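You operate a simulated robot arm through the tools that you are given. There is no shell and no other tool. Be economical: measure what you need, move in short steps, check, and stop when the job is done.

You are at the controls of a simulated robot arm. One attempt, no reset.

TASK
Unload the vise into the long tray's empty pocket and brush the chips off the machine table.
Fine: leave the vise open and put the brush back. Set down upright: brush. What is to be rubbed or washed off counts as gone when no trace of it is left.

Only the result counts: the job must be done as asked and must still hold three seconds after the hand-in. Knocking over, shifting, dropping, spilling or breaking anything else fails it.

THE ROBOT
A 7-joint arm with a two-finger parallel gripper on a trunk, on a base that drives. Base frame: it is fixed to the floor where the robot stands at the start and does not move with it; the origin is under the middle of the robot, x ahead of it, y to its left, z up. Units: mm, rad, N and s.
With the tool pointing down near the work surface it reaches from about 220 to 740 mm from the robot's upright axis, wherever it stands. Its first joint turns from -2.897 to 2.897 rad. Places, roughly: blue machine table [900, -100, 900]; blue machine vise jaw [800, 100, 1000]; blue machine vise lever [600, 0, 900]; pocket 1 of the long tray [-300, 700, 900]. Payload 1.57 kg.
The TCP is the grasp point between the finger pads, 30 mm short of the fingertips. In the tool frame z runs along the fingers and y along their closing line. Largest opening 110 mm; finger width 24, thickness 12; the body of the gripper, 48 by 112 mm, starts 78 mm behind the TCP.
Orientation is that of the tool frame in the base frame, as [roll, pitch, yaw] about the fixed x, y, z axes, in that order (R = Rz(yaw) Ry(pitch) Rx(roll)). With the fingers straight down and closing along the base's y, the tool's x points along the base's -x, its y along +y and its z along -z.

THE INTERFACE
- The arm moves only by the tool jog_arm. Its argument "increments" is a list of rows, each a list of 7 numbers: the shift along the tool's x, y, z in mm, then the turn, a rotation vector about the tool's x, y, z in rad, then the gripper command, from -1 (fully open) to 1 (shut), values between in proportion. In form: [[tx, ty, tz, wx, wy, wz, hand], ...]. A call has 1 to 8 rows; each row is the pose to reach, as a shift and turn from the pose commanded when the call began, along the tool's axes at that moment. Rows are played at 5 a second. More than 50 mm and 0.15 rad between two rows, or a gripper value outside its range, and nothing of the call is played. Where a pose cannot be reached the arm comes as near as it can. A force on the tool above 90 N (or 10 N above the force at the start of the call, whichever is more), or a blocked arm, ends the call early, and 0.2 s more pass. The fingers move at their own pace (about 45 mm/s each) and stop on an object; they squeeze with about 26 N. The grip force told is the motor's: it shows also when the fingers shut on nothing. Time passes only in rows, and 0.2 s behind the last, so rows that repeat a pose let the fingers close. The reply holds the time, the measured pose of the TCP, the force on the tool along the base axes, the opening and the grip force, in the units named above and with some noise, with the torque about the TCP (base axes, N m) and any sound that the robot's microphone picked up.
- Cameras (640 x 400 px; columns grow to the right, rows downward): "scene" is now at [-16.9, 201, 1542.1]; the picture's right is [0.71, -0.70, 0.00], its down [-0.63, -0.64, -0.44] and it looks along [0.31, 0.31, -0.90] (base axes); focal length 214 px, centre (320, 200). "wrist" rides on the gripper at [70, 16, -141] in the tool frame; the picture's right is [-0.23, 0.97, 0.00], its down [-0.86, -0.20, -0.48] and it looks along [-0.47, -0.11, 0.88] (tool axes); focal length 222 px, centre (320, 200). There is no depth. A picture from a camera that has moved, and an enlarged one, comes with that camera's place and axes in the base frame and with its lens.
- grab_frame(camera): a new picture of that camera. It takes no simulated time.
- lift_body(by): slides the trunk up (or, below 0, down) by that many mm; the arm and the scene camera ride with it, the base frame stays. It gives what a move gives, with no picture.
- roll_base(legs): drives the robot by 1 to 6 legs, each [ahead, turn to the left] in mm and rad, along the robot's own axes; the way and the turn of a leg run together, so that a leg with both is an arc; at most 1500 mm and 3.142 rad a leg. The arm and the cameras ride along, it lands a little off, and it stops where it bumps. It gives what a move gives.
- pan_tilt(pan, tilt): turns the head with the scene camera to pan (to the left, within 2.705 rad either way) and tilt (down, from -0.506 to 1.204), counted from straight ahead of the robot. It gives what a move gives.
- enlarge(camera, box): a new picture of the part [left, top, right, bottom] of that camera's present view, enlarged. It takes no simulated time.
- close_job(): hands the job in; it is judged then, once.

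Work in short steps. Places have to be worked out from the pictures, the camera data and where the tool is seen: move nearer, look again, correct. Check each grasp and each placing, and mend what went wrong. You have 120 turns and 90 pictures in all, those below and enlarged ones among them. Open the gripper and draw the arm clear of the work before you hand the job in, unless the task says otherwise; then end with one line.

The tools are called as a command line: name --pt "numbers of a row" for each row, then --argument value for the rest, lists and objects as JSON in quotes. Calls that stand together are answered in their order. jog_arm: Moves the arm, as the interface text tells. Its arguments: {"type":"object","properties":{"increments":{"type":"array","items":{"type":"array","items":{"type":"number"}}}},"required":["increments"]} The other tools are called the same way: lift_body (by) slides the trunk up or down; roll_base (legs) drives the base; pan_tilt (pan, tilt) turns the head that bears the scene camera; grab_frame (camera) takes a picture; enlarge (camera, box) takes an enlarged picture of a part of a camera's view; close_job () hands the job in.

At the start:

```text
time_s: 0.0
position: [388.2, 158.6, 1280.3]
ee_rot: [-3.141, -0.002, 3.142]
force: [-0.1, 0.5, 0.1]
moment: [-0.01, -0.01, -0.01]
width: 110.2
gripper_force: 0.1
trunk travel left (down, up): [-500.0, 90.0]
robot x, y, heading: [1.4, 1.5, -0.004]
head pan, tilt: [0.791, 1.117]
```

scene: 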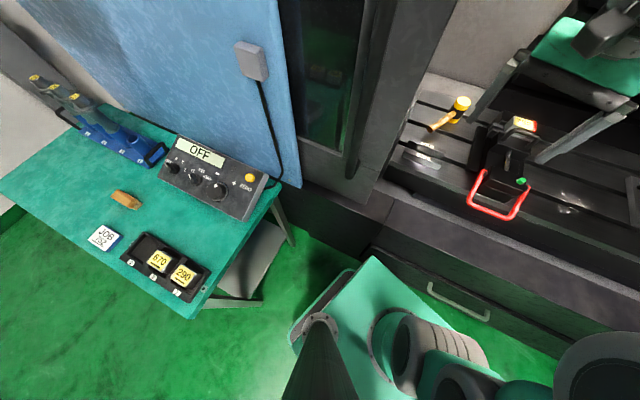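
wrist: 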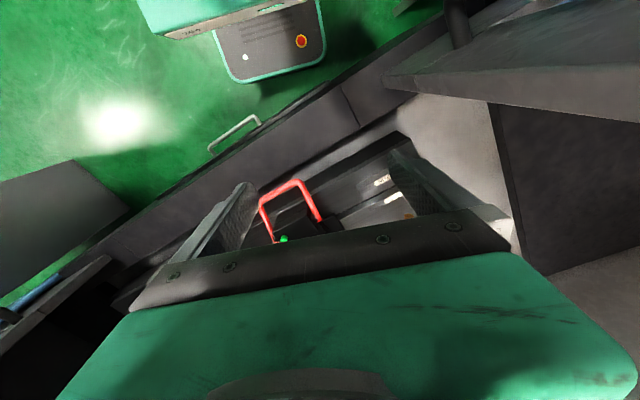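

The first pictures show the vise with a red lever at front right and a side table at left; I look around with the head first, starting towards the machine.

pan_tilt --pan 0.0 --tilt 0.75

grab_frame --camera "scene"

```text
time_s: 1.1
position: [388.8, 158.6, 1281.4]
ee_rot: [-3.14, -0.001, -3.141]
force: [-0.3, -0.3, -0.3]
moment: [-0.01, -0.01, 0.0]
width: 110.3
gripper_force: 0.0
trunk travel left (down, up): [-500.0, 90.0]
robot x, y, heading: [0.4, 0.2, -0.001]
head pan, tilt: [0.0, 0.75]
```

```text
87 pictures are left
camera scene: at [22.3, 157.1, 1568.9], right [0.0, -1.0, 0.0], down [-0.68, 0.0, -0.73], along [0.73, 0.0, -0.68], focal length 214 px, centre (320, 200)
```

scene: 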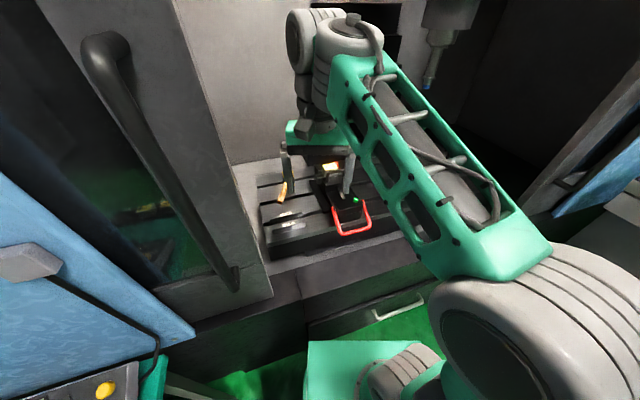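

The arm hides part of the table; I enlarge the vise region and look to the tray on the left.

enlarge --camera "scene" --box '[220, 120, 420, 245]'

pan_tilt --pan 1.6 --tilt 0.8

grab_frame --camera "scene"

```text
3.20 times, centred on (320, 182) of scene
camera zoom: at [22.3, 157.1, 1568.9], right [0.0, -1.0, 0.0], down [-0.68, 0.0, -0.73], along [0.73, 0.0, -0.68], focal length 686 px, centre (320, 256)
```

zoom: 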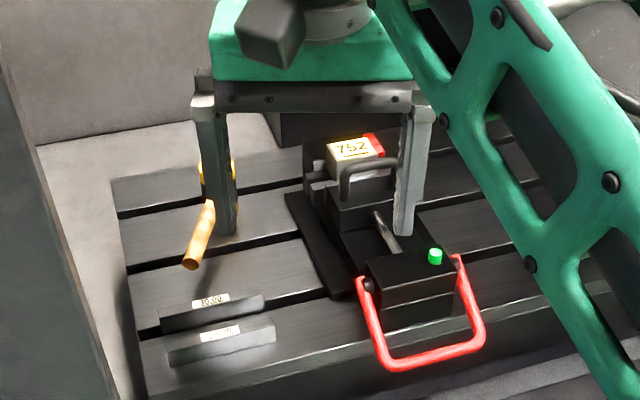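

```text
time_s: 2.8
position: [388.2, 158.4, 1280.8]
ee_rot: [-3.141, -0.001, -3.141]
force: [0.2, -0.1, 0.2]
moment: [-0.01, 0.02, -0.01]
width: 110.0
gripper_force: 0.0
trunk travel left (down, up): [-500.0, 90.0]
robot x, y, heading: [0.8, -1.2, -0.001]
head pan, tilt: [1.6, 0.799]
```

```text
85 pictures are left
camera scene: at [-62.9, 237.6, 1564.9], right [1.0, 0.03, 0.0], down [0.02, -0.72, -0.7], along [-0.02, 0.7, -0.72], focal length 214 px, centre (320, 200)
```

scene: 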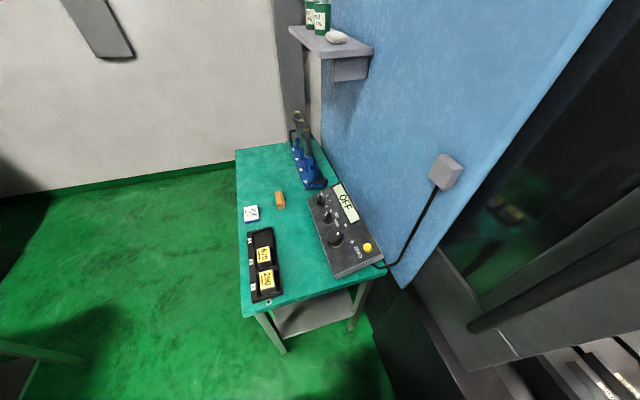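

The long tray with two numbered parts stands on the green table; I enlarge it.

enlarge --camera "scene" --box '[225, 180, 385, 320]'

enlarge --camera "scene" --box '[230, 90, 390, 190]'

pan_tilt --pan -1.2 --tilt 0.7

grab_frame --camera "scene"

```text
2.86 times, centred on (305, 250) of scene
camera zoom: at [-62.9, 237.6, 1564.9], right [1.0, 0.03, 0.0], down [0.02, -0.72, -0.7], along [-0.02, 0.7, -0.72], focal length 613 px, centre (363, 57)
```

zoom: 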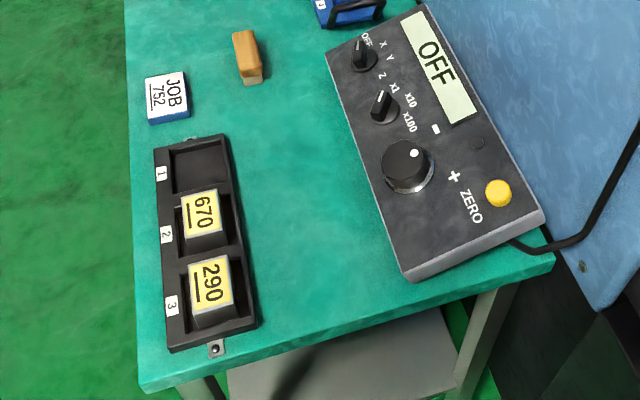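

```text
4.00 times, centred on (310, 140) of scene
camera zoom: at [-62.9, 237.6, 1564.9], right [1.0, 0.03, 0.0], down [0.02, -0.72, -0.7], along [-0.02, 0.7, -0.72], focal length 858 px, centre (360, 440)
```

zoom: 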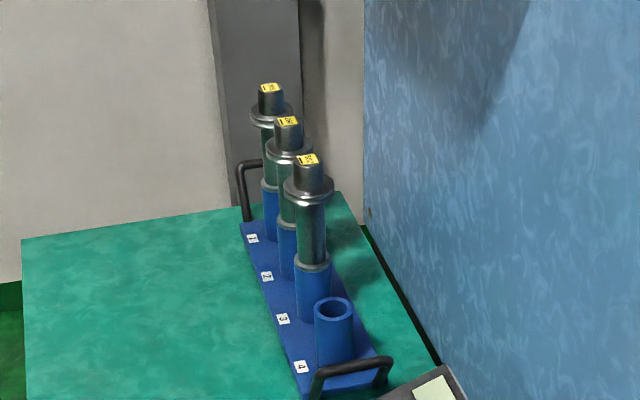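

```text
time_s: 5.3
position: [389.0, 158.2, 1280.8]
ee_rot: [3.141, 0.0, -3.141]
force: [0.0, -0.8, -0.3]
moment: [0.0, -0.04, -0.03]
width: 110.2
gripper_force: 0.0
trunk travel left (down, up): [-500.0, 90.0]
robot x, y, heading: [-3.4, -3.0, -0.001]
head pan, tilt: [-1.201, 0.7]
```

```text
82 pictures are left
camera scene: at [-29.8, 77.8, 1573.2], right [-0.93, -0.36, 0.0], down [-0.23, 0.6, -0.77], along [0.28, -0.71, -0.64], focal length 214 px, centre (320, 200)
```

scene: 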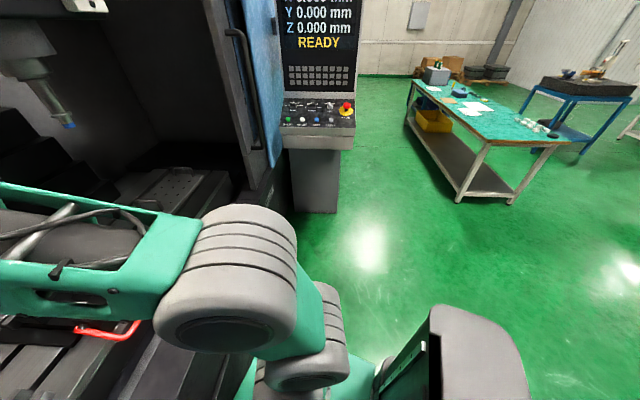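

Job 752 goes to pocket 1 of the tray at about (-250,700). Now I shift the arm forward/up to get a wrist view of the machine table.

jog_arm --pt "-40 -30 -10 0 0 0 -1" --pt "-80 -60 -20 0 0 0 -1" --pt "-120 -90 -30 0 0 0 -1" --pt "-160 -120 -40 0 0 0 -1"

grab_frame --camera "wrist"

pan_tilt --pan 0.3 --tilt 0.9

grab_frame --camera "scene"

```text
refused: row 1 steps farther than a row can; nothing moved
```

```text
81 pictures are left
camera wrist: at [318.7, 174.6, 1420.9], right [0.23, 0.97, 0.0], down [0.86, -0.2, 0.48], along [0.47, -0.11, -0.88], focal length 222 px, centre (320, 200)
```

wrist: 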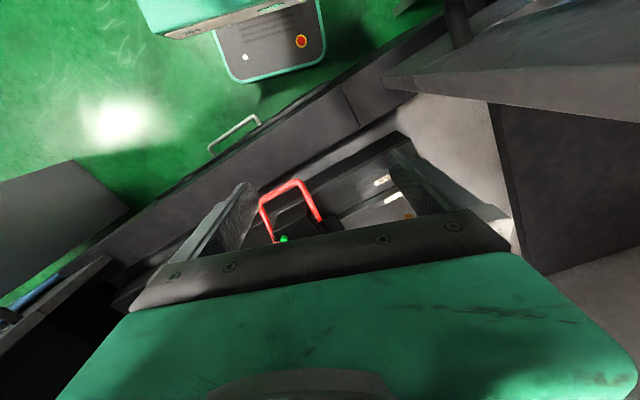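

```text
time_s: 6.9
position: [387.8, 159.6, 1281.3]
ee_rot: [3.141, 0.0, -3.141]
force: [0.5, 0.1, 0.3]
moment: [0.01, -0.02, 0.03]
width: 110.0
gripper_force: 0.1
trunk travel left (down, up): [-500.0, 90.0]
robot x, y, heading: [-0.4, 1.4, -0.003]
head pan, tilt: [0.3, 0.901]
```

```text
80 pictures are left
camera scene: at [11.6, 179.3, 1557.0], right [0.3, -0.96, 0.0], down [-0.75, -0.23, -0.62], along [0.59, 0.18, -0.78], focal length 214 px, centre (320, 200)
```

scene: 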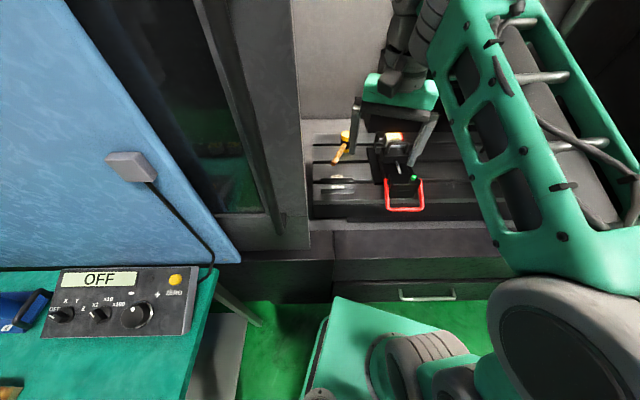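

The step was slightly too large; I repeat with smaller rows to look down over the table.

jog_arm --pt "-30 -30 -10 0 0 0 -1" --pt "-60 -60 -20 0 0 0 -1" --pt "-90 -90 -30 0 0 0 -1" --pt "-120 -120 -40 0 0 0 -1" --pt "-150 -150 -40 0 0 0 -1" --pt "-180 -180 -40 0 0 0 -1" --pt "-180 -220 -40 0 0 0 -1" --pt "-180 -260 -40 0 0 0 -1"

grab_frame --camera "wrist"

grab_frame --camera "scene"

```text
time_s: 8.0
position: [522.5, 31.0, 1320.7]
ee_rot: [3.139, 0.021, 3.121]
force: [22.7, 6.2, -33.1]
moment: [-1.32, 1.3, -0.66]
width: 109.9
gripper_force: 0.1
out of reach, approached as far as the arm can: row 5
trunk travel left (down, up): [-500.0, 90.0]
robot x, y, heading: [-0.8, -2.1, -0.002]
head pan, tilt: [0.3, 0.901]
stopped in row 5: the force on the tool passed its limit at 158 N (the readings are from after the stop); the commanded pose is now the measured one
```

```text
79 pictures are left
camera wrist: at [450.7, 47.0, 1460.4], right [0.25, 0.97, 0.01], down [0.84, -0.22, 0.49], along [0.48, -0.12, -0.87], focal length 222 px, centre (320, 200)
```

wrist: 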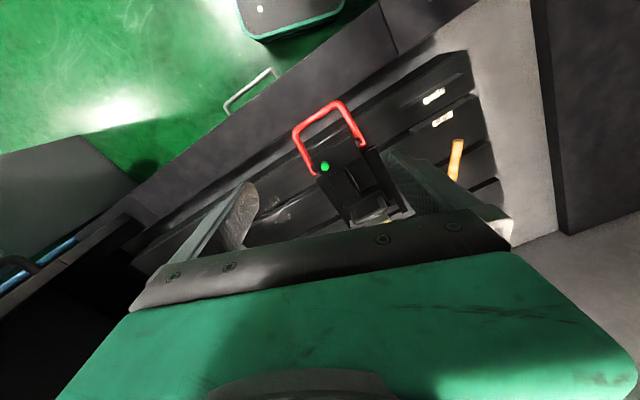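

```text
78 pictures are left
camera scene: at [11.0, 179.7, 1557.0], right [0.3, -0.96, 0.0], down [-0.75, -0.23, -0.62], along [0.59, 0.18, -0.78], focal length 214 px, centre (320, 200)
```

scene: 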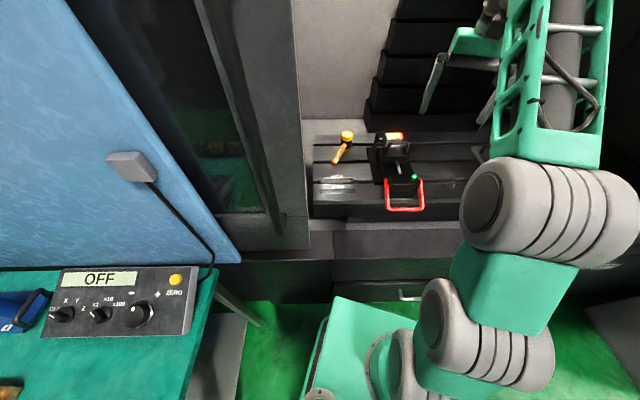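

The arm hit a limit or something overhead; I back off downwards and slightly back.

jog_arm --pt "10 0 20 0 0 0 -1" --pt "20 0 50 0 0 0 -1" --pt "20 0 80 0 0 0 -1"

enlarge --camera "scene" --box '[290, 90, 510, 230]'

```text
time_s: 8.8
position: [501.1, 29.5, 1240.0]
ee_rot: [3.141, 0.014, 3.121]
force: [0.4, -0.8, 0.4]
moment: [-0.01, -0.01, 0.04]
width: 110.0
gripper_force: 0.1
trunk travel left (down, up): [-500.0, 90.0]
robot x, y, heading: [-0.3, -2.1, -0.003]
head pan, tilt: [0.3, 0.901]
```

```text
2.86 times, centred on (400, 160) of scene
camera zoom: at [11.6, 179.3, 1557.1], right [0.3, -0.96, 0.0], down [-0.75, -0.23, -0.62], along [0.59, 0.18, -0.78], focal length 613 px, centre (91, 314)
```

zoom: 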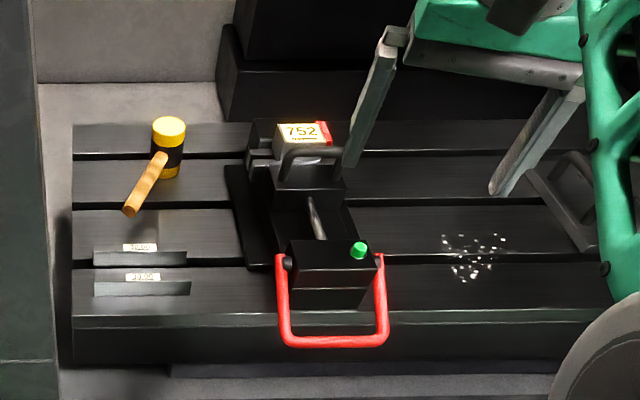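

The yellow thing is a mallet, white chips lie right of the vise near (787,-186), and the machine is skewed about 0.27 rad. I check whether the orange block on the left table is the brush.

pan_tilt --pan 1.8 --tilt 0.9

enlarge --camera "scene" --box '[250, 130, 410, 230]'

grab_frame --camera "scene"

```text
time_s: 10.4
position: [503.2, 29.4, 1239.6]
ee_rot: [3.139, 0.015, 3.121]
force: [0.2, 0.4, -0.1]
moment: [0.0, 0.02, 0.0]
width: 109.8
gripper_force: 0.1
trunk travel left (down, up): [-500.0, 90.0]
robot x, y, heading: [3.2, 2.0, 0.003]
head pan, tilt: [1.799, 0.901]
```

```text
4.00 times, centred on (330, 180) of scene
camera zoom: at [-77.6, 230.5, 1557.0], right [0.97, 0.23, 0.0], down [0.18, -0.76, -0.62], along [-0.14, 0.6, -0.78], focal length 858 px, centre (280, 280)
```

zoom: 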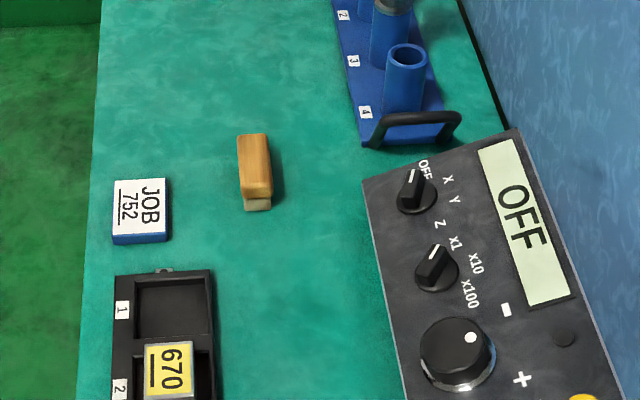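

```text
75 pictures are left
camera scene: at [-77.6, 230.5, 1557.0], right [0.97, 0.23, 0.0], down [0.18, -0.76, -0.62], along [-0.14, 0.6, -0.78], focal length 214 px, centre (320, 200)
```

scene: 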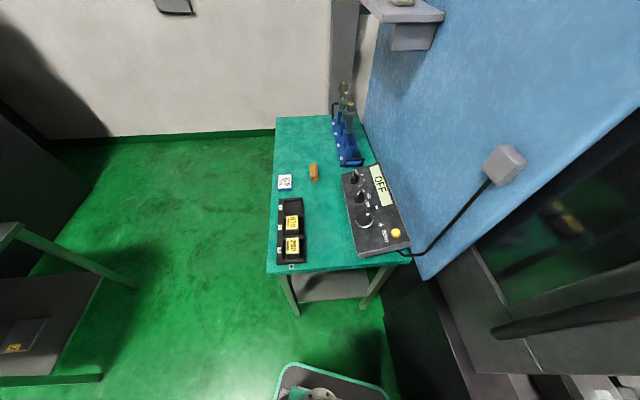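

The orange block at about (-245,840) is a bench brush (wooden back on bristles). Vise first: I look down to see the clearance between base and machine.

pan_tilt --pan 0.1 --tilt 1.2

grab_frame --camera "scene"

grab_frame --camera "wrist"

```text
time_s: 12.1
position: [501.8, 28.8, 1240.6]
ee_rot: [3.139, 0.014, 3.121]
force: [-0.1, -0.8, 0.0]
moment: [-0.02, 0.0, 0.0]
width: 110.0
gripper_force: 0.0
trunk travel left (down, up): [-500.0, 90.0]
robot x, y, heading: [-1.4, -1.8, 0.002]
head pan, tilt: [0.099, 1.201]
```

```text
74 pictures are left
camera scene: at [-4.9, 162.5, 1537.2], right [0.1, -0.99, 0.0], down [-0.93, -0.09, -0.36], along [0.36, 0.04, -0.93], focal length 214 px, centre (320, 200)
```

scene: 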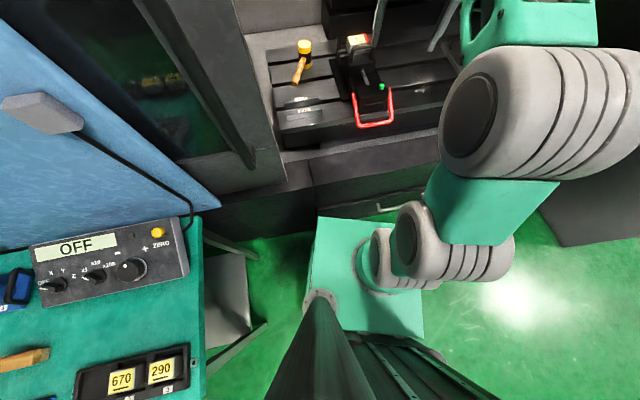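

```text
73 pictures are left
camera wrist: at [431.8, 46.3, 1380.3], right [0.25, 0.97, 0.01], down [0.84, -0.22, 0.49], along [0.48, -0.12, -0.87], focal length 222 px, centre (320, 200)
```

wrist: 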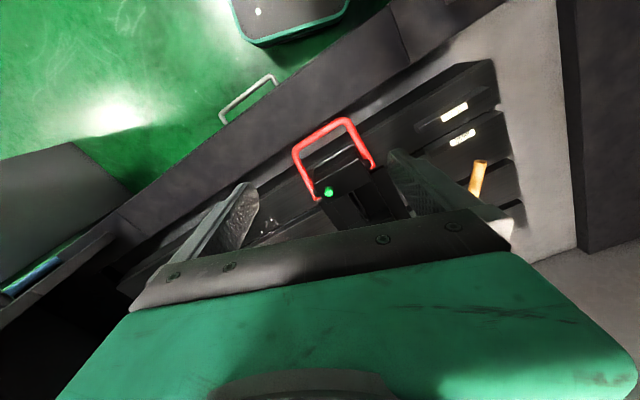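

Base front is ~150 mm from the skewed machine. I retract the arm, then shift the robot ~230 mm to the right along the machine front, square up, and move in.

jog_arm --pt "40 0 0 0 0 0 -1" --pt "80 0 0 0 0 0 -1" --pt "120 0 0 0 0 0 -1" --pt "160 0 0 0 0 0 -1"

roll_base --legs '[[0, -1.27], [230, 0], [0, 1.55]]'

pan_tilt --pan 0.1 --tilt 1.0

grab_frame --camera "scene"

```text
time_s: 13.1
position: [341.4, 32.4, 1238.6]
ee_rot: [3.139, 0.013, 3.12]
force: [0.4, 0.2, 0.0]
moment: [-0.01, 0.02, 0.0]
width: 110.0
gripper_force: 0.1
trunk travel left (down, up): [-500.0, 90.0]
robot x, y, heading: [0.3, -0.9, -0.0]
head pan, tilt: [0.099, 1.201]
```

```text
time_s: 21.7
position: [390.1, -85.1, 1237.9]
ee_rot: [3.141, 0.013, -2.865]
force: [0.0, 0.3, -0.4]
moment: [0.02, 0.01, 0.0]
width: 110.1
gripper_force: 0.0
trunk travel left (down, up): [-500.0, 90.0]
robot x, y, heading: [70.0, -213.9, 0.301]
head pan, tilt: [0.099, 1.201]
```

```text
time_s: 22.4
position: [388.7, -85.0, 1240.1]
ee_rot: [3.14, 0.015, -2.865]
force: [-0.5, 0.3, 0.5]
moment: [0.02, -0.02, -0.01]
width: 109.9
gripper_force: 0.1
trunk travel left (down, up): [-500.0, 90.0]
robot x, y, heading: [71.1, -217.3, 0.296]
head pan, tilt: [0.099, 1.0]
```

```text
72 pictures are left
camera scene: at [32.5, -56.1, 1549.8], right [0.39, -0.92, 0.0], down [-0.78, -0.33, -0.54], along [0.5, 0.21, -0.84], focal length 214 px, centre (320, 200)
```

scene: 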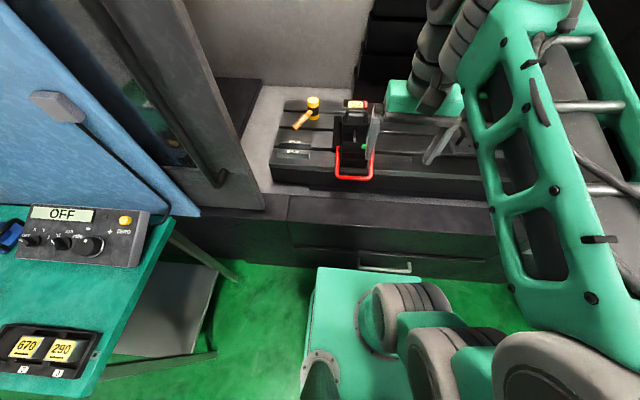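

Now square to the machine; I drive forward 120 mm.

roll_base --legs '[[120, 0]]'

grab_frame --camera "scene"

enlarge --camera "scene" --box '[240, 90, 460, 230]'

```text
time_s: 23.8
position: [497.0, -49.3, 1239.1]
ee_rot: [3.139, 0.014, -2.851]
force: [0.1, -0.1, -0.8]
moment: [0.03, 0.02, 0.02]
width: 110.0
gripper_force: 0.0
trunk travel left (down, up): [-500.0, 90.0]
robot x, y, heading: [182.2, -181.9, 0.315]
head pan, tilt: [0.099, 1.0]
stopped in leg 1: the robot was blocked; the commanded pose is now the measured one
```

```text
71 pictures are left
camera scene: at [138.6, -24.2, 1549.8], right [0.4, -0.92, 0.0], down [-0.77, -0.34, -0.54], along [0.49, 0.22, -0.84], focal length 214 px, centre (320, 200)
```

scene: 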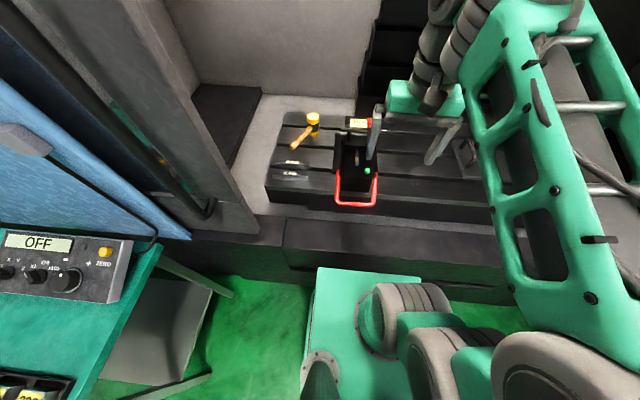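

```text
2.86 times, centred on (350, 160) of scene
camera zoom: at [138.6, -24.2, 1549.8], right [0.4, -0.92, 0.0], down [-0.77, -0.34, -0.54], along [0.49, 0.22, -0.84], focal length 613 px, centre (234, 314)
```

zoom: 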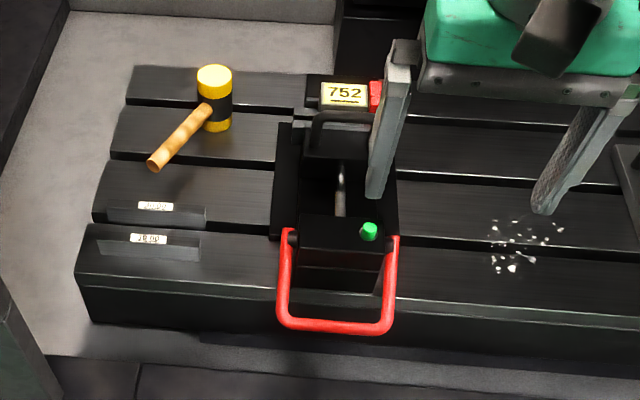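

Triangulating from both places: part label at (781,110,1056), chips at (719,-154,957), lever bar at about (531,19,935) with pivot near (591,46,1018), machine heading ≈0.28. I turn the gripper 90° to close across the lever bar.

jog_arm --pt "0 0 0 0 0 0.14 -1" --pt "0 0 0 0 0 0.28 -1" --pt "0 0 0 0 0 0.42 -1" --pt "0 0 0 0 0 0.56 -1" --pt "0 0 0 0 0 0.7 -0.5" --pt "0 0 0 0 0 0.84 0" --pt "0 0 0 0 0 0.98 0.2" --pt "0 0 0 0 0 1.12 0.2"

jog_arm --pt "0 0 0 0 0 0.12 0.2" --pt "0 0 0 0 0 0.24 0.2" --pt "0 0 0 0 0 0.36 0.2" --pt "0 0 0 0 0 0.467 0.2"

grab_frame --camera "wrist"

```text
time_s: 25.6
position: [495.4, -48.6, 1238.4]
ee_rot: [3.128, 0.004, 2.31]
force: [-0.4, -0.1, -0.9]
moment: [-0.02, 0.01, 0.03]
width: 44.2
gripper_force: 0.0
trunk travel left (down, up): [-500.0, 90.0]
robot x, y, heading: [177.9, -182.1, 0.315]
head pan, tilt: [0.099, 1.0]
```

```text
time_s: 26.6
position: [496.0, -49.2, 1238.8]
ee_rot: [3.128, -0.004, 1.841]
force: [-0.3, -0.3, 0.1]
moment: [-0.03, 0.01, 0.0]
width: 44.1
gripper_force: 0.0
trunk travel left (down, up): [-500.0, 90.0]
robot x, y, heading: [179.3, -186.1, 0.318]
head pan, tilt: [0.099, 1.0]
```

```text
69 pictures are left
camera wrist: at [491.8, 21.6, 1379.6], right [1.0, 0.04, 0.01], down [0.03, -0.88, 0.47], along [0.03, -0.47, -0.88], focal length 222 px, centre (320, 200)
```

wrist: 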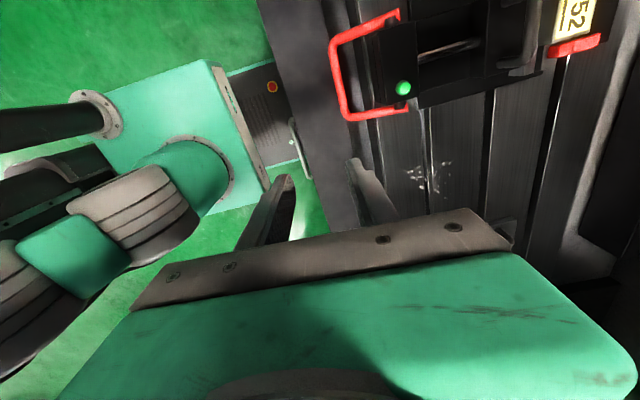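

The wrist view confirms the bar at ≈(534,21,935). I go above it and then descend with 44 mm opening to TCP z≈955.

jog_arm --pt "20 20 30 0 0 0 0.2" --pt "40 40 60 0 0 0 0.2" --pt "57 50 100 0 0 0 0.2" --pt "57 50 145 0 0 0 0.2" --pt "57 50 190 0 0 0 0.2" --pt "57 50 215 0 0 0 0.2"

grab_frame --camera "wrist"

enlarge --camera "scene" --box '[240, 90, 460, 230]'

```text
time_s: 28.0
position: [531.7, 20.3, 1024.7]
ee_rot: [3.128, -0.004, 1.844]
force: [0.0, 0.9, -0.3]
moment: [0.01, -0.02, -0.02]
width: 44.0
gripper_force: 0.0
trunk travel left (down, up): [-500.0, 90.0]
robot x, y, heading: [179.5, -185.1, 0.317]
head pan, tilt: [0.099, 1.0]
```

```text
68 pictures are left
camera wrist: at [527.8, 90.1, 1165.2], right [1.0, 0.04, 0.01], down [0.03, -0.88, 0.47], along [0.03, -0.47, -0.88], focal length 222 px, centre (320, 200)
```

wrist: 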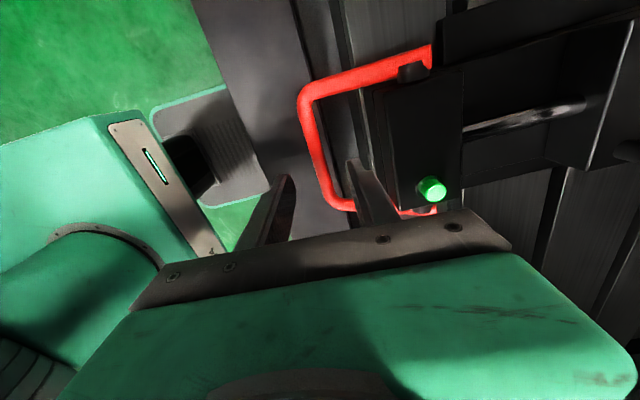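

```text
2.86 times, centred on (350, 160) of scene
camera zoom: at [138.2, -24.3, 1549.8], right [0.4, -0.92, 0.0], down [-0.77, -0.34, -0.54], along [0.49, 0.22, -0.84], focal length 613 px, centre (234, 314)
```

zoom: 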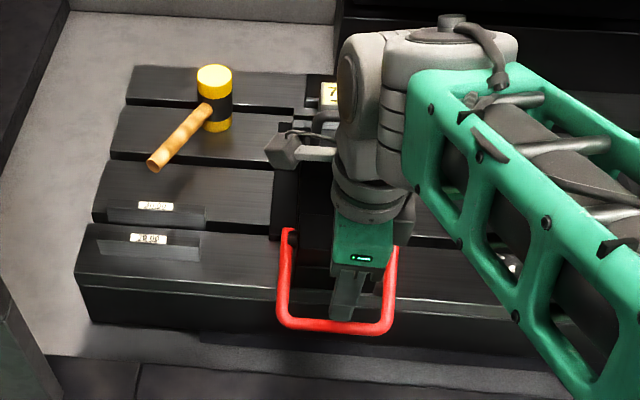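

The bar lies midway between the fingers; I descend 70 mm and close on it.

jog_arm --pt "0 -2 35 0 0 0 0.2" --pt "0 -2 70 0 0 0 0.2" --pt "0 -2 78 0 0 0 0.2" --pt "0 -2 78 0 0 0 0.7" --pt "0 -2 78 0 0 0 1" --pt "0 -2 78 0 0 0 1" --pt "0 -2 78 0 0 0 1"

grab_frame --camera "wrist"

```text
time_s: 29.6
position: [529.7, 21.6, 946.1]
ee_rot: [3.13, -0.001, 1.846]
force: [-4.5, -1.2, -2.4]
moment: [-0.05, 0.04, 0.75]
width: 15.8
gripper_force: 31.3
trunk travel left (down, up): [-500.0, 90.0]
robot x, y, heading: [180.8, -184.6, 0.317]
head pan, tilt: [0.099, 1.0]
```

```text
66 pictures are left
camera wrist: at [526.3, 91.3, 1087.6], right [1.0, 0.04, 0.01], down [0.03, -0.88, 0.47], along [0.03, -0.47, -0.88], focal length 222 px, centre (320, 200)
```

wrist: 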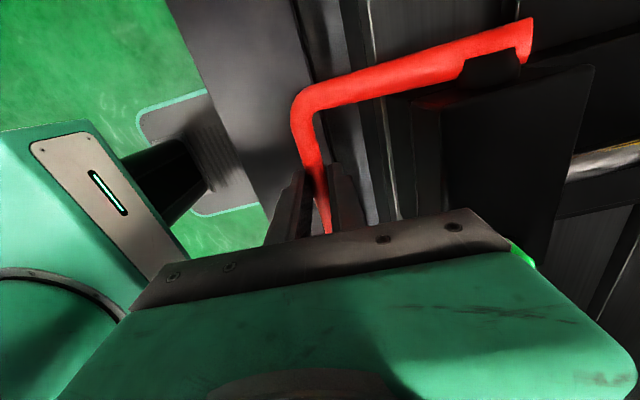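

Bar gripped (15.8 mm). I swing it gently outward/up along an arc of ~102 mm radius, watching the force.

jog_arm --pt "0 -6.9 -5.5 0 0 0 1" --pt "0 -13.4 -11.6 0 0 0 1" --pt "0 -19.3 -18.4 0 0 0 1" --pt "0 -24.6 -25.5 0 0 0 1"

```text
time_s: 30.6
position: [519.3, 16.8, 975.4]
ee_rot: [3.108, -0.011, 1.838]
force: [66.7, -0.5, 9.9]
moment: [-0.18, -1.06, 0.59]
width: 17.2
gripper_force: 32.1
trunk travel left (down, up): [-500.0, 90.0]
robot x, y, heading: [180.4, -184.7, 0.316]
head pan, tilt: [0.099, 1.0]
```

Lever moves but more vertically than planned (outward resistance 66 N). I relax the outward command and go up.

jog_arm --pt "0 7 -6 0 0 0 1" --pt "0 11 -12 0 0 0 1" --pt "0 11 -20 0 0 0 1"

grab_frame --camera "wrist"

```text
time_s: 31.4
position: [518.4, 16.5, 991.7]
ee_rot: [3.135, -0.004, 1.847]
force: [19.9, 0.2, -7.4]
moment: [0.47, 0.08, 0.77]
width: 15.5
gripper_force: 31.1
trunk travel left (down, up): [-500.0, 90.0]
robot x, y, heading: [177.7, -185.0, 0.312]
head pan, tilt: [0.099, 1.0]
```

```text
65 pictures are left
camera wrist: at [514.0, 87.8, 1131.6], right [1.0, 0.05, 0.01], down [0.04, -0.88, 0.47], along [0.03, -0.47, -0.88], focal length 222 px, centre (320, 200)
```

wrist: 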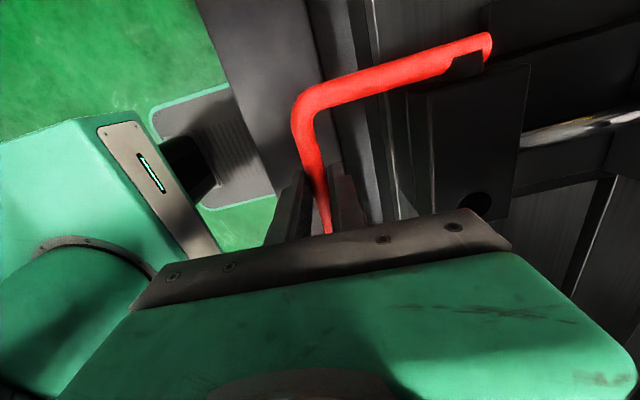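

The clamp lamp went dark and the points fit a pivot radius ~78 mm, now horizontal. I continue the arc upward.

jog_arm --pt "0 3.5 -13.8 0 0 0 1" --pt "0 7.6 -26.8 0 0 0 1" --pt "0 14 -38.8 0 0 0 1" --pt "0 22.4 -49.5 0 0 0 1"

grab_frame --camera "wrist"

```text
time_s: 32.4
position: [530.9, 20.6, 1045.1]
ee_rot: [3.13, -0.001, 1.846]
force: [-48.4, -7.3, 22.8]
moment: [0.11, 0.87, 0.74]
width: 16.3
gripper_force: 31.8
trunk travel left (down, up): [-500.0, 90.0]
robot x, y, heading: [181.3, -183.6, 0.318]
head pan, tilt: [0.099, 1.0]
```

```text
64 pictures are left
camera wrist: at [526.5, 90.9, 1186.4], right [1.0, 0.04, 0.01], down [0.03, -0.88, 0.48], along [0.03, -0.47, -0.88], focal length 222 px, centre (320, 200)
```

wrist: 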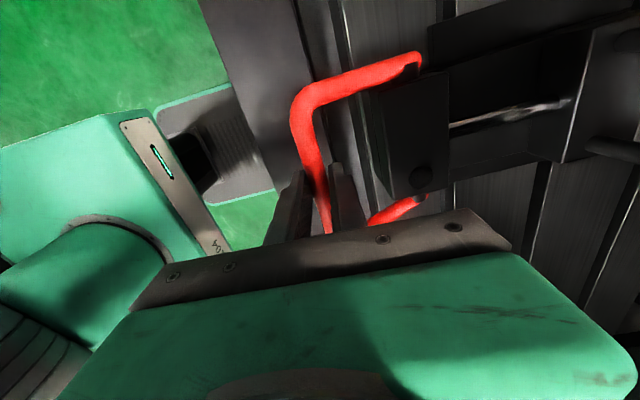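

Radius refits to ~106 mm (now ~28° above horizontal); I continue the arc.

jog_arm --pt "0 -2 -10 0 0 0 1" --pt "0 1.4 -19.3 0 0 0 1" --pt "0 7 -26.5 0 0 0 1" --pt "0 14 -32.8 0 0 0 1" --pt "0 21 -38.8 0 0 0 1" --pt "0 28.7 -43.9 0 0 0 1"

grab_frame --camera "wrist"

```text
time_s: 33.8
position: [566.0, 28.8, 1087.7]
ee_rot: [3.123, -0.005, 1.841]
force: [-0.1, 0.0, -0.1]
moment: [0.01, 0.01, -0.02]
width: 0.1
gripper_force: 21.8
trunk travel left (down, up): [-500.0, 90.0]
robot x, y, heading: [181.1, -182.7, 0.313]
head pan, tilt: [0.099, 1.0]
```

```text
63 pictures are left
camera wrist: at [561.6, 99.4, 1228.3], right [1.0, 0.04, 0.01], down [0.03, -0.88, 0.47], along [0.03, -0.47, -0.88], focal length 222 px, centre (320, 200)
```

wrist: 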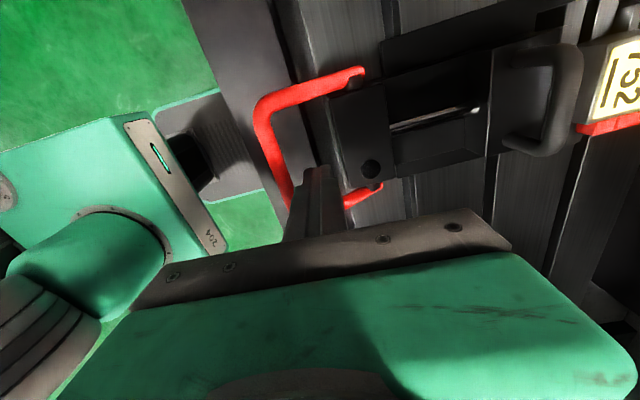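

The fingers slipped off the bar. I draw back/up to inspect the lever and jaw state.

jog_arm --pt "0 0 -40 0 0 0 0" --pt "0 0 -80 0 0 0 -0.3" --pt "0 0 -120 0 0 0 -0.3" --pt "-40 0 -130 0 0 0 -0.3" --pt "-80 0 -130 0 0 0 -0.3" --pt "-120 -20 -130 0 0 0 -0.3"

enlarge --camera "wrist" --box '[240, 0, 640, 220]'

enlarge --camera "scene" --box '[280, 90, 440, 220]'

```text
time_s: 35.2
position: [578.7, -93.1, 1214.4]
ee_rot: [3.129, -0.004, 1.843]
force: [-0.3, 0.7, 0.9]
moment: [-0.02, 0.02, 0.0]
width: 71.5
gripper_force: 0.0
trunk travel left (down, up): [-500.0, 90.0]
robot x, y, heading: [182.1, -183.7, 0.316]
head pan, tilt: [0.099, 1.0]
```

```text
1.60 times, centred on (440, 110) of wrist
camera zoom: at [573.8, -23.3, 1356.1], right [1.0, 0.04, 0.01], down [0.03, -0.88, 0.47], along [0.03, -0.47, -0.88], focal length 355 px, centre (128, 344)
```

zoom: 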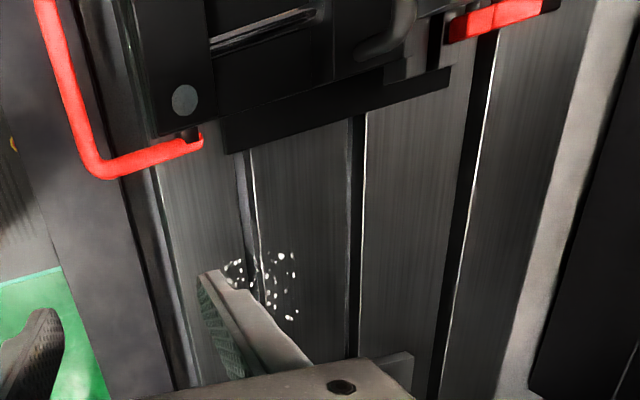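

```text
3.08 times, centred on (360, 155) of scene
camera zoom: at [138.2, -24.5, 1549.8], right [0.4, -0.92, 0.0], down [-0.77, -0.34, -0.54], along [0.49, 0.22, -0.84], focal length 660 px, centre (197, 338)
```

zoom: 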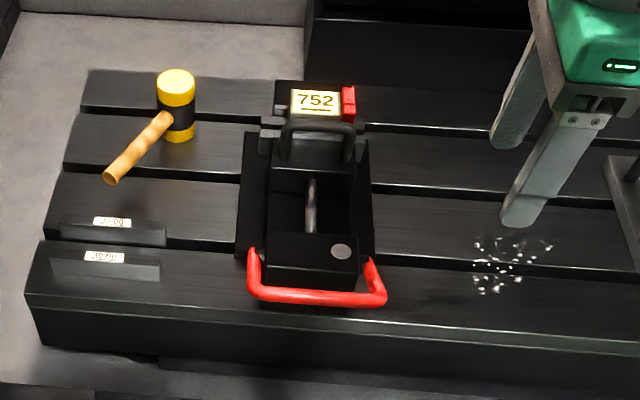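

Lamp is grey (unclamped) but the jaw has not moved away and the lever is at ~27° up. I regrip the bar there to see whether it has more travel.

jog_arm --pt "40 -5 0 0 0 0 0.2" --pt "80 -10 0 0 0 0 0.2" --pt "124 -17 0 0 0 0 0.2" --pt "124 -17 45 0 0 0 0.2" --pt "124 -17 90 0 0 0 0.2" --pt "124 -17 135 0 0 0 0.2"

grab_frame --camera "wrist"

```text
time_s: 36.6
position: [528.7, 24.9, 1081.1]
ee_rot: [3.127, -0.004, 1.844]
force: [0.1, 0.1, -0.3]
moment: [-0.01, -0.01, -0.04]
width: 44.0
gripper_force: 0.1
trunk travel left (down, up): [-500.0, 90.0]
robot x, y, heading: [180.1, -184.5, 0.317]
head pan, tilt: [0.099, 1.0]
```

```text
60 pictures are left
camera wrist: at [523.9, 95.9, 1222.9], right [1.0, 0.04, 0.01], down [0.03, -0.88, 0.47], along [0.03, -0.47, -0.88], focal length 222 px, centre (320, 200)
```

wrist: 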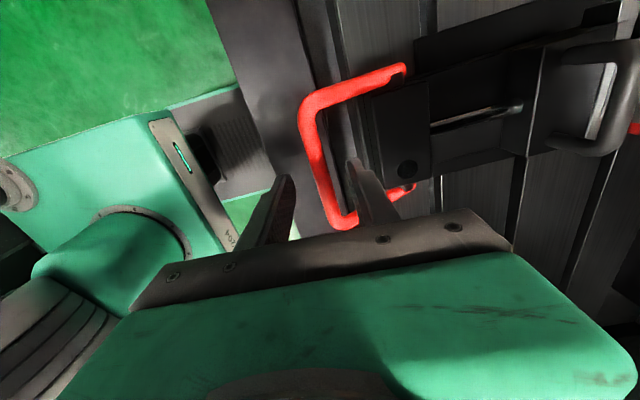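

Bar is at about (535,20,1020). I descend, grip at TCP z≈1024.

jog_arm --pt "0 4 30 0 0 0 0.2" --pt "0 4 57 0 0 0 0.2" --pt "0 4 57 0 0 0 0.8" --pt "0 4 57 0 0 0 1" --pt "0 4 57 0 0 0 1"

grab_frame --camera "wrist"

```text
time_s: 37.8
position: [530.5, 23.7, 1023.2]
ee_rot: [3.13, -0.001, 1.845]
force: [-23.2, -6.8, 1.1]
moment: [0.0, -0.12, 0.54]
width: 15.8
gripper_force: 23.8
trunk travel left (down, up): [-500.0, 90.0]
robot x, y, heading: [179.1, -182.8, 0.317]
head pan, tilt: [0.099, 1.0]
```

```text
59 pictures are left
camera wrist: at [525.6, 95.3, 1164.6], right [1.0, 0.05, 0.01], down [0.04, -0.88, 0.48], along [0.03, -0.47, -0.88], focal length 222 px, centre (320, 200)
```

wrist: 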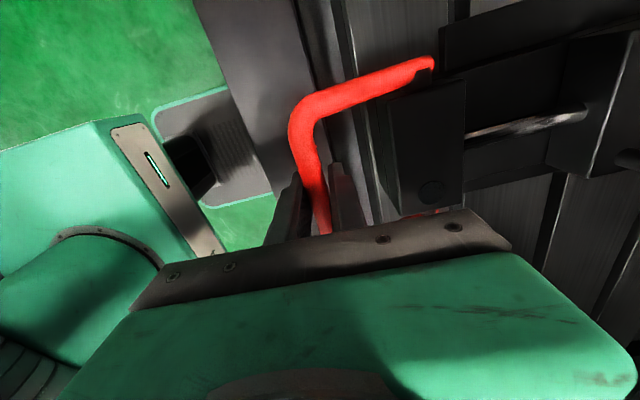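

Fresh grip; circle refits to R≈77 mm, lever now ~+33°. I try a small tangential move to test for a stop.

jog_arm --pt "0 2 -6 0 0 0 1" --pt "0 6.5 -12 0 0 0 1" --pt "0 6.5 -12 0 0 0 1"

grab_frame --camera "wrist"

```text
time_s: 38.6
position: [529.7, 24.2, 1032.6]
ee_rot: [-3.139, 0.003, 1.844]
force: [-53.7, -13.0, -23.8]
moment: [-0.23, -0.17, 0.76]
width: 16.0
gripper_force: 31.6
trunk travel left (down, up): [-500.0, 90.0]
robot x, y, heading: [176.4, -184.1, 0.323]
head pan, tilt: [0.099, 1.0]
```

```text
58 pictures are left
camera wrist: at [527.8, 95.3, 1173.3], right [1.0, 0.04, 0.0], down [0.04, -0.88, 0.48], along [0.02, -0.48, -0.88], focal length 222 px, centre (320, 200)
```

wrist: 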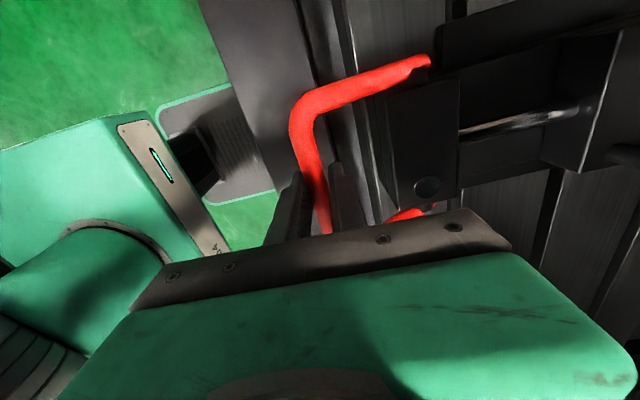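

Lever is at its stop, so it is fully raised. I release, go up, and rotate the gripper back to look at jaw and part.

jog_arm --pt "0 0 -5 0 0 0 0" --pt "0 0 -40 0 0 0 -0.3" --pt "0 0 -85 0 0 0 -1" --pt "0 0 -130 0 0 -0.14 -1" --pt "0 0 -175 0 0 -0.28 -1" --pt "0 0 -190 0 0 -0.42 -1" --pt "0 0 -190 0 0 -0.56 -1" --pt "0 0 -190 0 0 -0.7 -1"

jog_arm --pt "0 0 0 0 0 -0.14 -1" --pt "0 0 0 0 0 -0.28 -1" --pt "0 0 0 0 0 -0.42 -1" --pt "0 0 0 0 0 -0.56 -1" --pt "0 0 0 0 0 -0.7 -1" --pt "0 0 0 0 0 -0.84 -1" --pt "0 0 0 0 0 -0.87 -1"

grab_frame --camera "wrist"

```text
time_s: 40.4
position: [538.0, 27.4, 1225.7]
ee_rot: [3.13, 0.007, 2.547]
force: [-0.2, 0.3, 1.1]
moment: [-0.01, -0.01, 0.0]
width: 110.0
gripper_force: 0.1
trunk travel left (down, up): [-500.0, 90.0]
robot x, y, heading: [181.7, -186.7, 0.313]
head pan, tilt: [0.099, 1.0]
```

```text
time_s: 42.0
position: [536.5, 24.8, 1226.5]
ee_rot: [3.139, 0.013, -2.868]
force: [-0.9, 1.5, 0.1]
moment: [-0.03, -0.02, -0.01]
width: 109.9
gripper_force: 0.1
trunk travel left (down, up): [-500.0, 90.0]
robot x, y, heading: [180.7, -182.8, 0.318]
head pan, tilt: [0.099, 1.0]
```

```text
57 pictures are left
camera wrist: at [464.4, 20.6, 1365.9], right [-0.04, 1.0, 0.01], down [0.87, 0.04, 0.49], along [0.49, 0.03, -0.87], focal length 222 px, centre (320, 200)
```

wrist: 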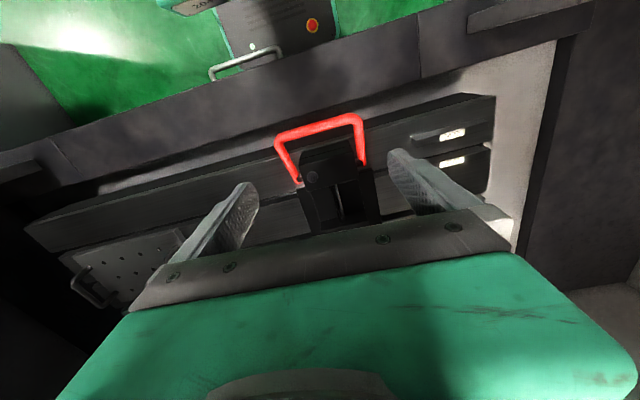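

I take a close scene-camera enlargement of the jaw/part.

enlarge --camera "scene" --box '[310, 95, 420, 195]'

```text
4.00 times, centred on (365, 145) of scene
camera zoom: at [138.2, -24.6, 1549.8], right [0.4, -0.92, 0.0], down [-0.77, -0.34, -0.54], along [0.49, 0.22, -0.84], focal length 858 px, centre (140, 420)
```

zoom: 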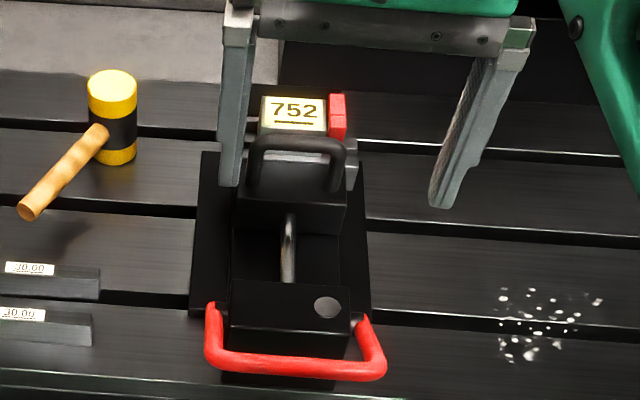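

The black D-handle on the movable jaw tops out at about (711,91,1080); the jaw must be pulled by it. I bring closed fingers above the gap behind the handle bar.

jog_arm --pt "-45 3 0 0 0 0 0" --pt "-90 6 0 0 0 0 0.5" --pt "-135 10 0 0 0 0 1" --pt "-175 14 0 0 0 0 1" --pt "-210 17 10 0 0 0 1" --pt "-210 17 40 0 0 0 1"

grab_frame --camera "wrist"

enlarge --camera "scene" --box '[300, 75, 440, 195]'

```text
time_s: 43.4
position: [735.6, 100.7, 1188.3]
ee_rot: [3.138, 0.013, -2.87]
force: [0.3, -0.3, 0.0]
moment: [-0.05, 0.03, -0.04]
width: 0.0
gripper_force: 5.6
trunk travel left (down, up): [-500.0, 90.0]
robot x, y, heading: [180.4, -182.8, 0.32]
head pan, tilt: [0.099, 1.0]
```

```text
55 pictures are left
camera wrist: at [661.7, 96.3, 1329.4], right [-0.04, 1.0, 0.01], down [0.87, 0.03, 0.49], along [0.49, 0.03, -0.87], focal length 222 px, centre (320, 200)
```

wrist: 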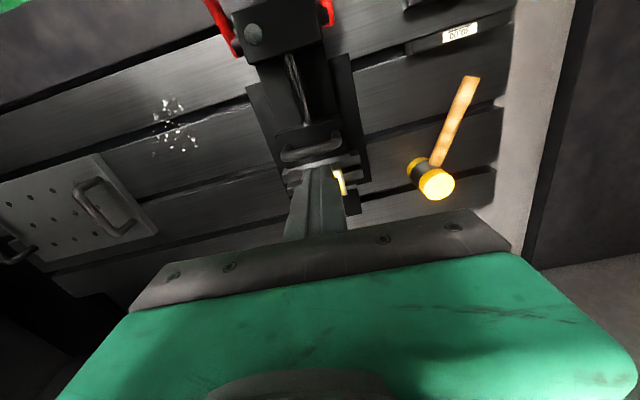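

```text
3.33 times, centred on (370, 135) of scene
camera zoom: at [138.5, -24.5, 1549.8], right [0.4, -0.92, 0.0], down [-0.77, -0.34, -0.54], along [0.49, 0.22, -0.84], focal length 715 px, centre (153, 417)
```

zoom: 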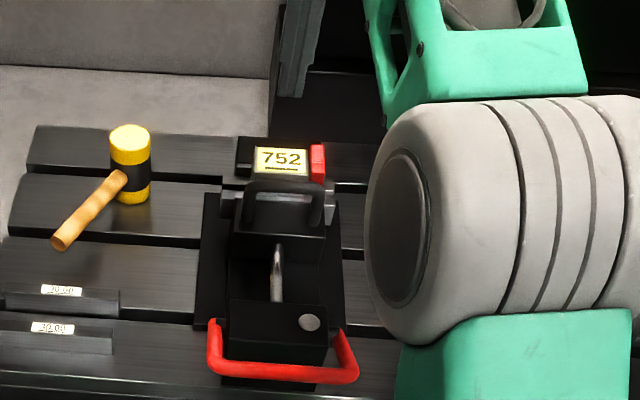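

I enlarge the wrist view around the handle to check the fingertip position.

enlarge --camera "wrist" --box '[230, 90, 390, 230]'

```text
2.86 times, centred on (310, 160) of wrist
camera zoom: at [661.7, 96.3, 1329.4], right [-0.04, 1.0, 0.01], down [0.87, 0.03, 0.49], along [0.49, 0.03, -0.87], focal length 635 px, centre (349, 314)
```

zoom: 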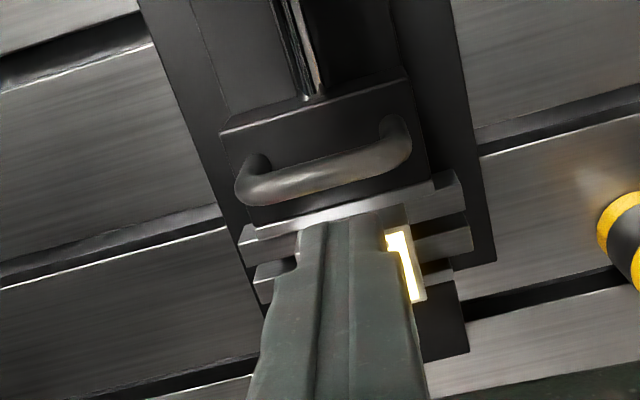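

Using current wrist+scene views: handle bar ≈(749,94,1049), ~80 mm long, part top ≈1034. I open and descend so the fingers straddle the handle's ends, then check.

jog_arm --pt "-5 -5 0 0 0 0 -1" --pt "-11 -10 10 0 0 0 -1" --pt "-11 -10 20 0 0 0 -1" --pt "-11 -10 60 0 0 0 -1" --pt "-11 -10 90 0 0 0 -1"

enlarge --camera "wrist" --box '[190, 70, 450, 250]'

enlarge --camera "scene" --box '[300, 75, 440, 195]'

```text
time_s: 44.6
position: [750.4, 91.7, 1098.4]
ee_rot: [3.137, 0.012, -2.869]
force: [0.9, -0.2, 0.2]
moment: [-0.02, 0.0, -0.02]
width: 104.0
gripper_force: 0.1
trunk travel left (down, up): [-500.0, 90.0]
robot x, y, heading: [178.2, -182.6, 0.317]
head pan, tilt: [0.099, 1.0]
```

```text
2.22 times, centred on (320, 160) of wrist
camera zoom: at [677.3, 88.2, 1238.5], right [-0.04, 1.0, 0.01], down [0.87, 0.03, 0.49], along [0.49, 0.03, -0.87], focal length 494 px, centre (320, 289)
```

zoom: 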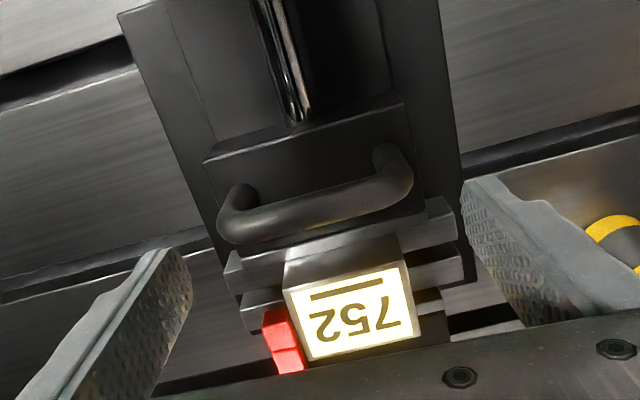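

```text
3.33 times, centred on (370, 135) of scene
camera zoom: at [138.4, -24.6, 1549.8], right [0.4, -0.92, 0.0], down [-0.77, -0.34, -0.54], along [0.49, 0.22, -0.84], focal length 715 px, centre (153, 417)
```

zoom: 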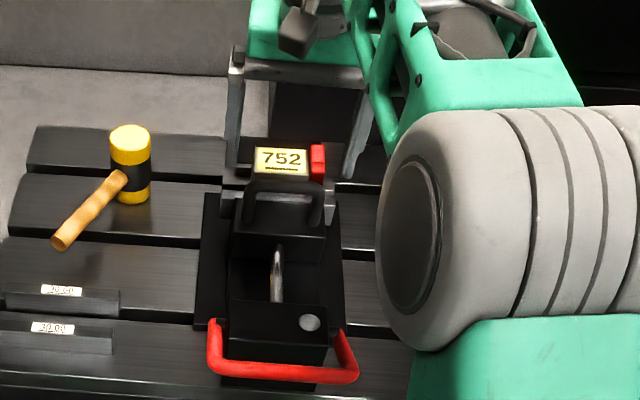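

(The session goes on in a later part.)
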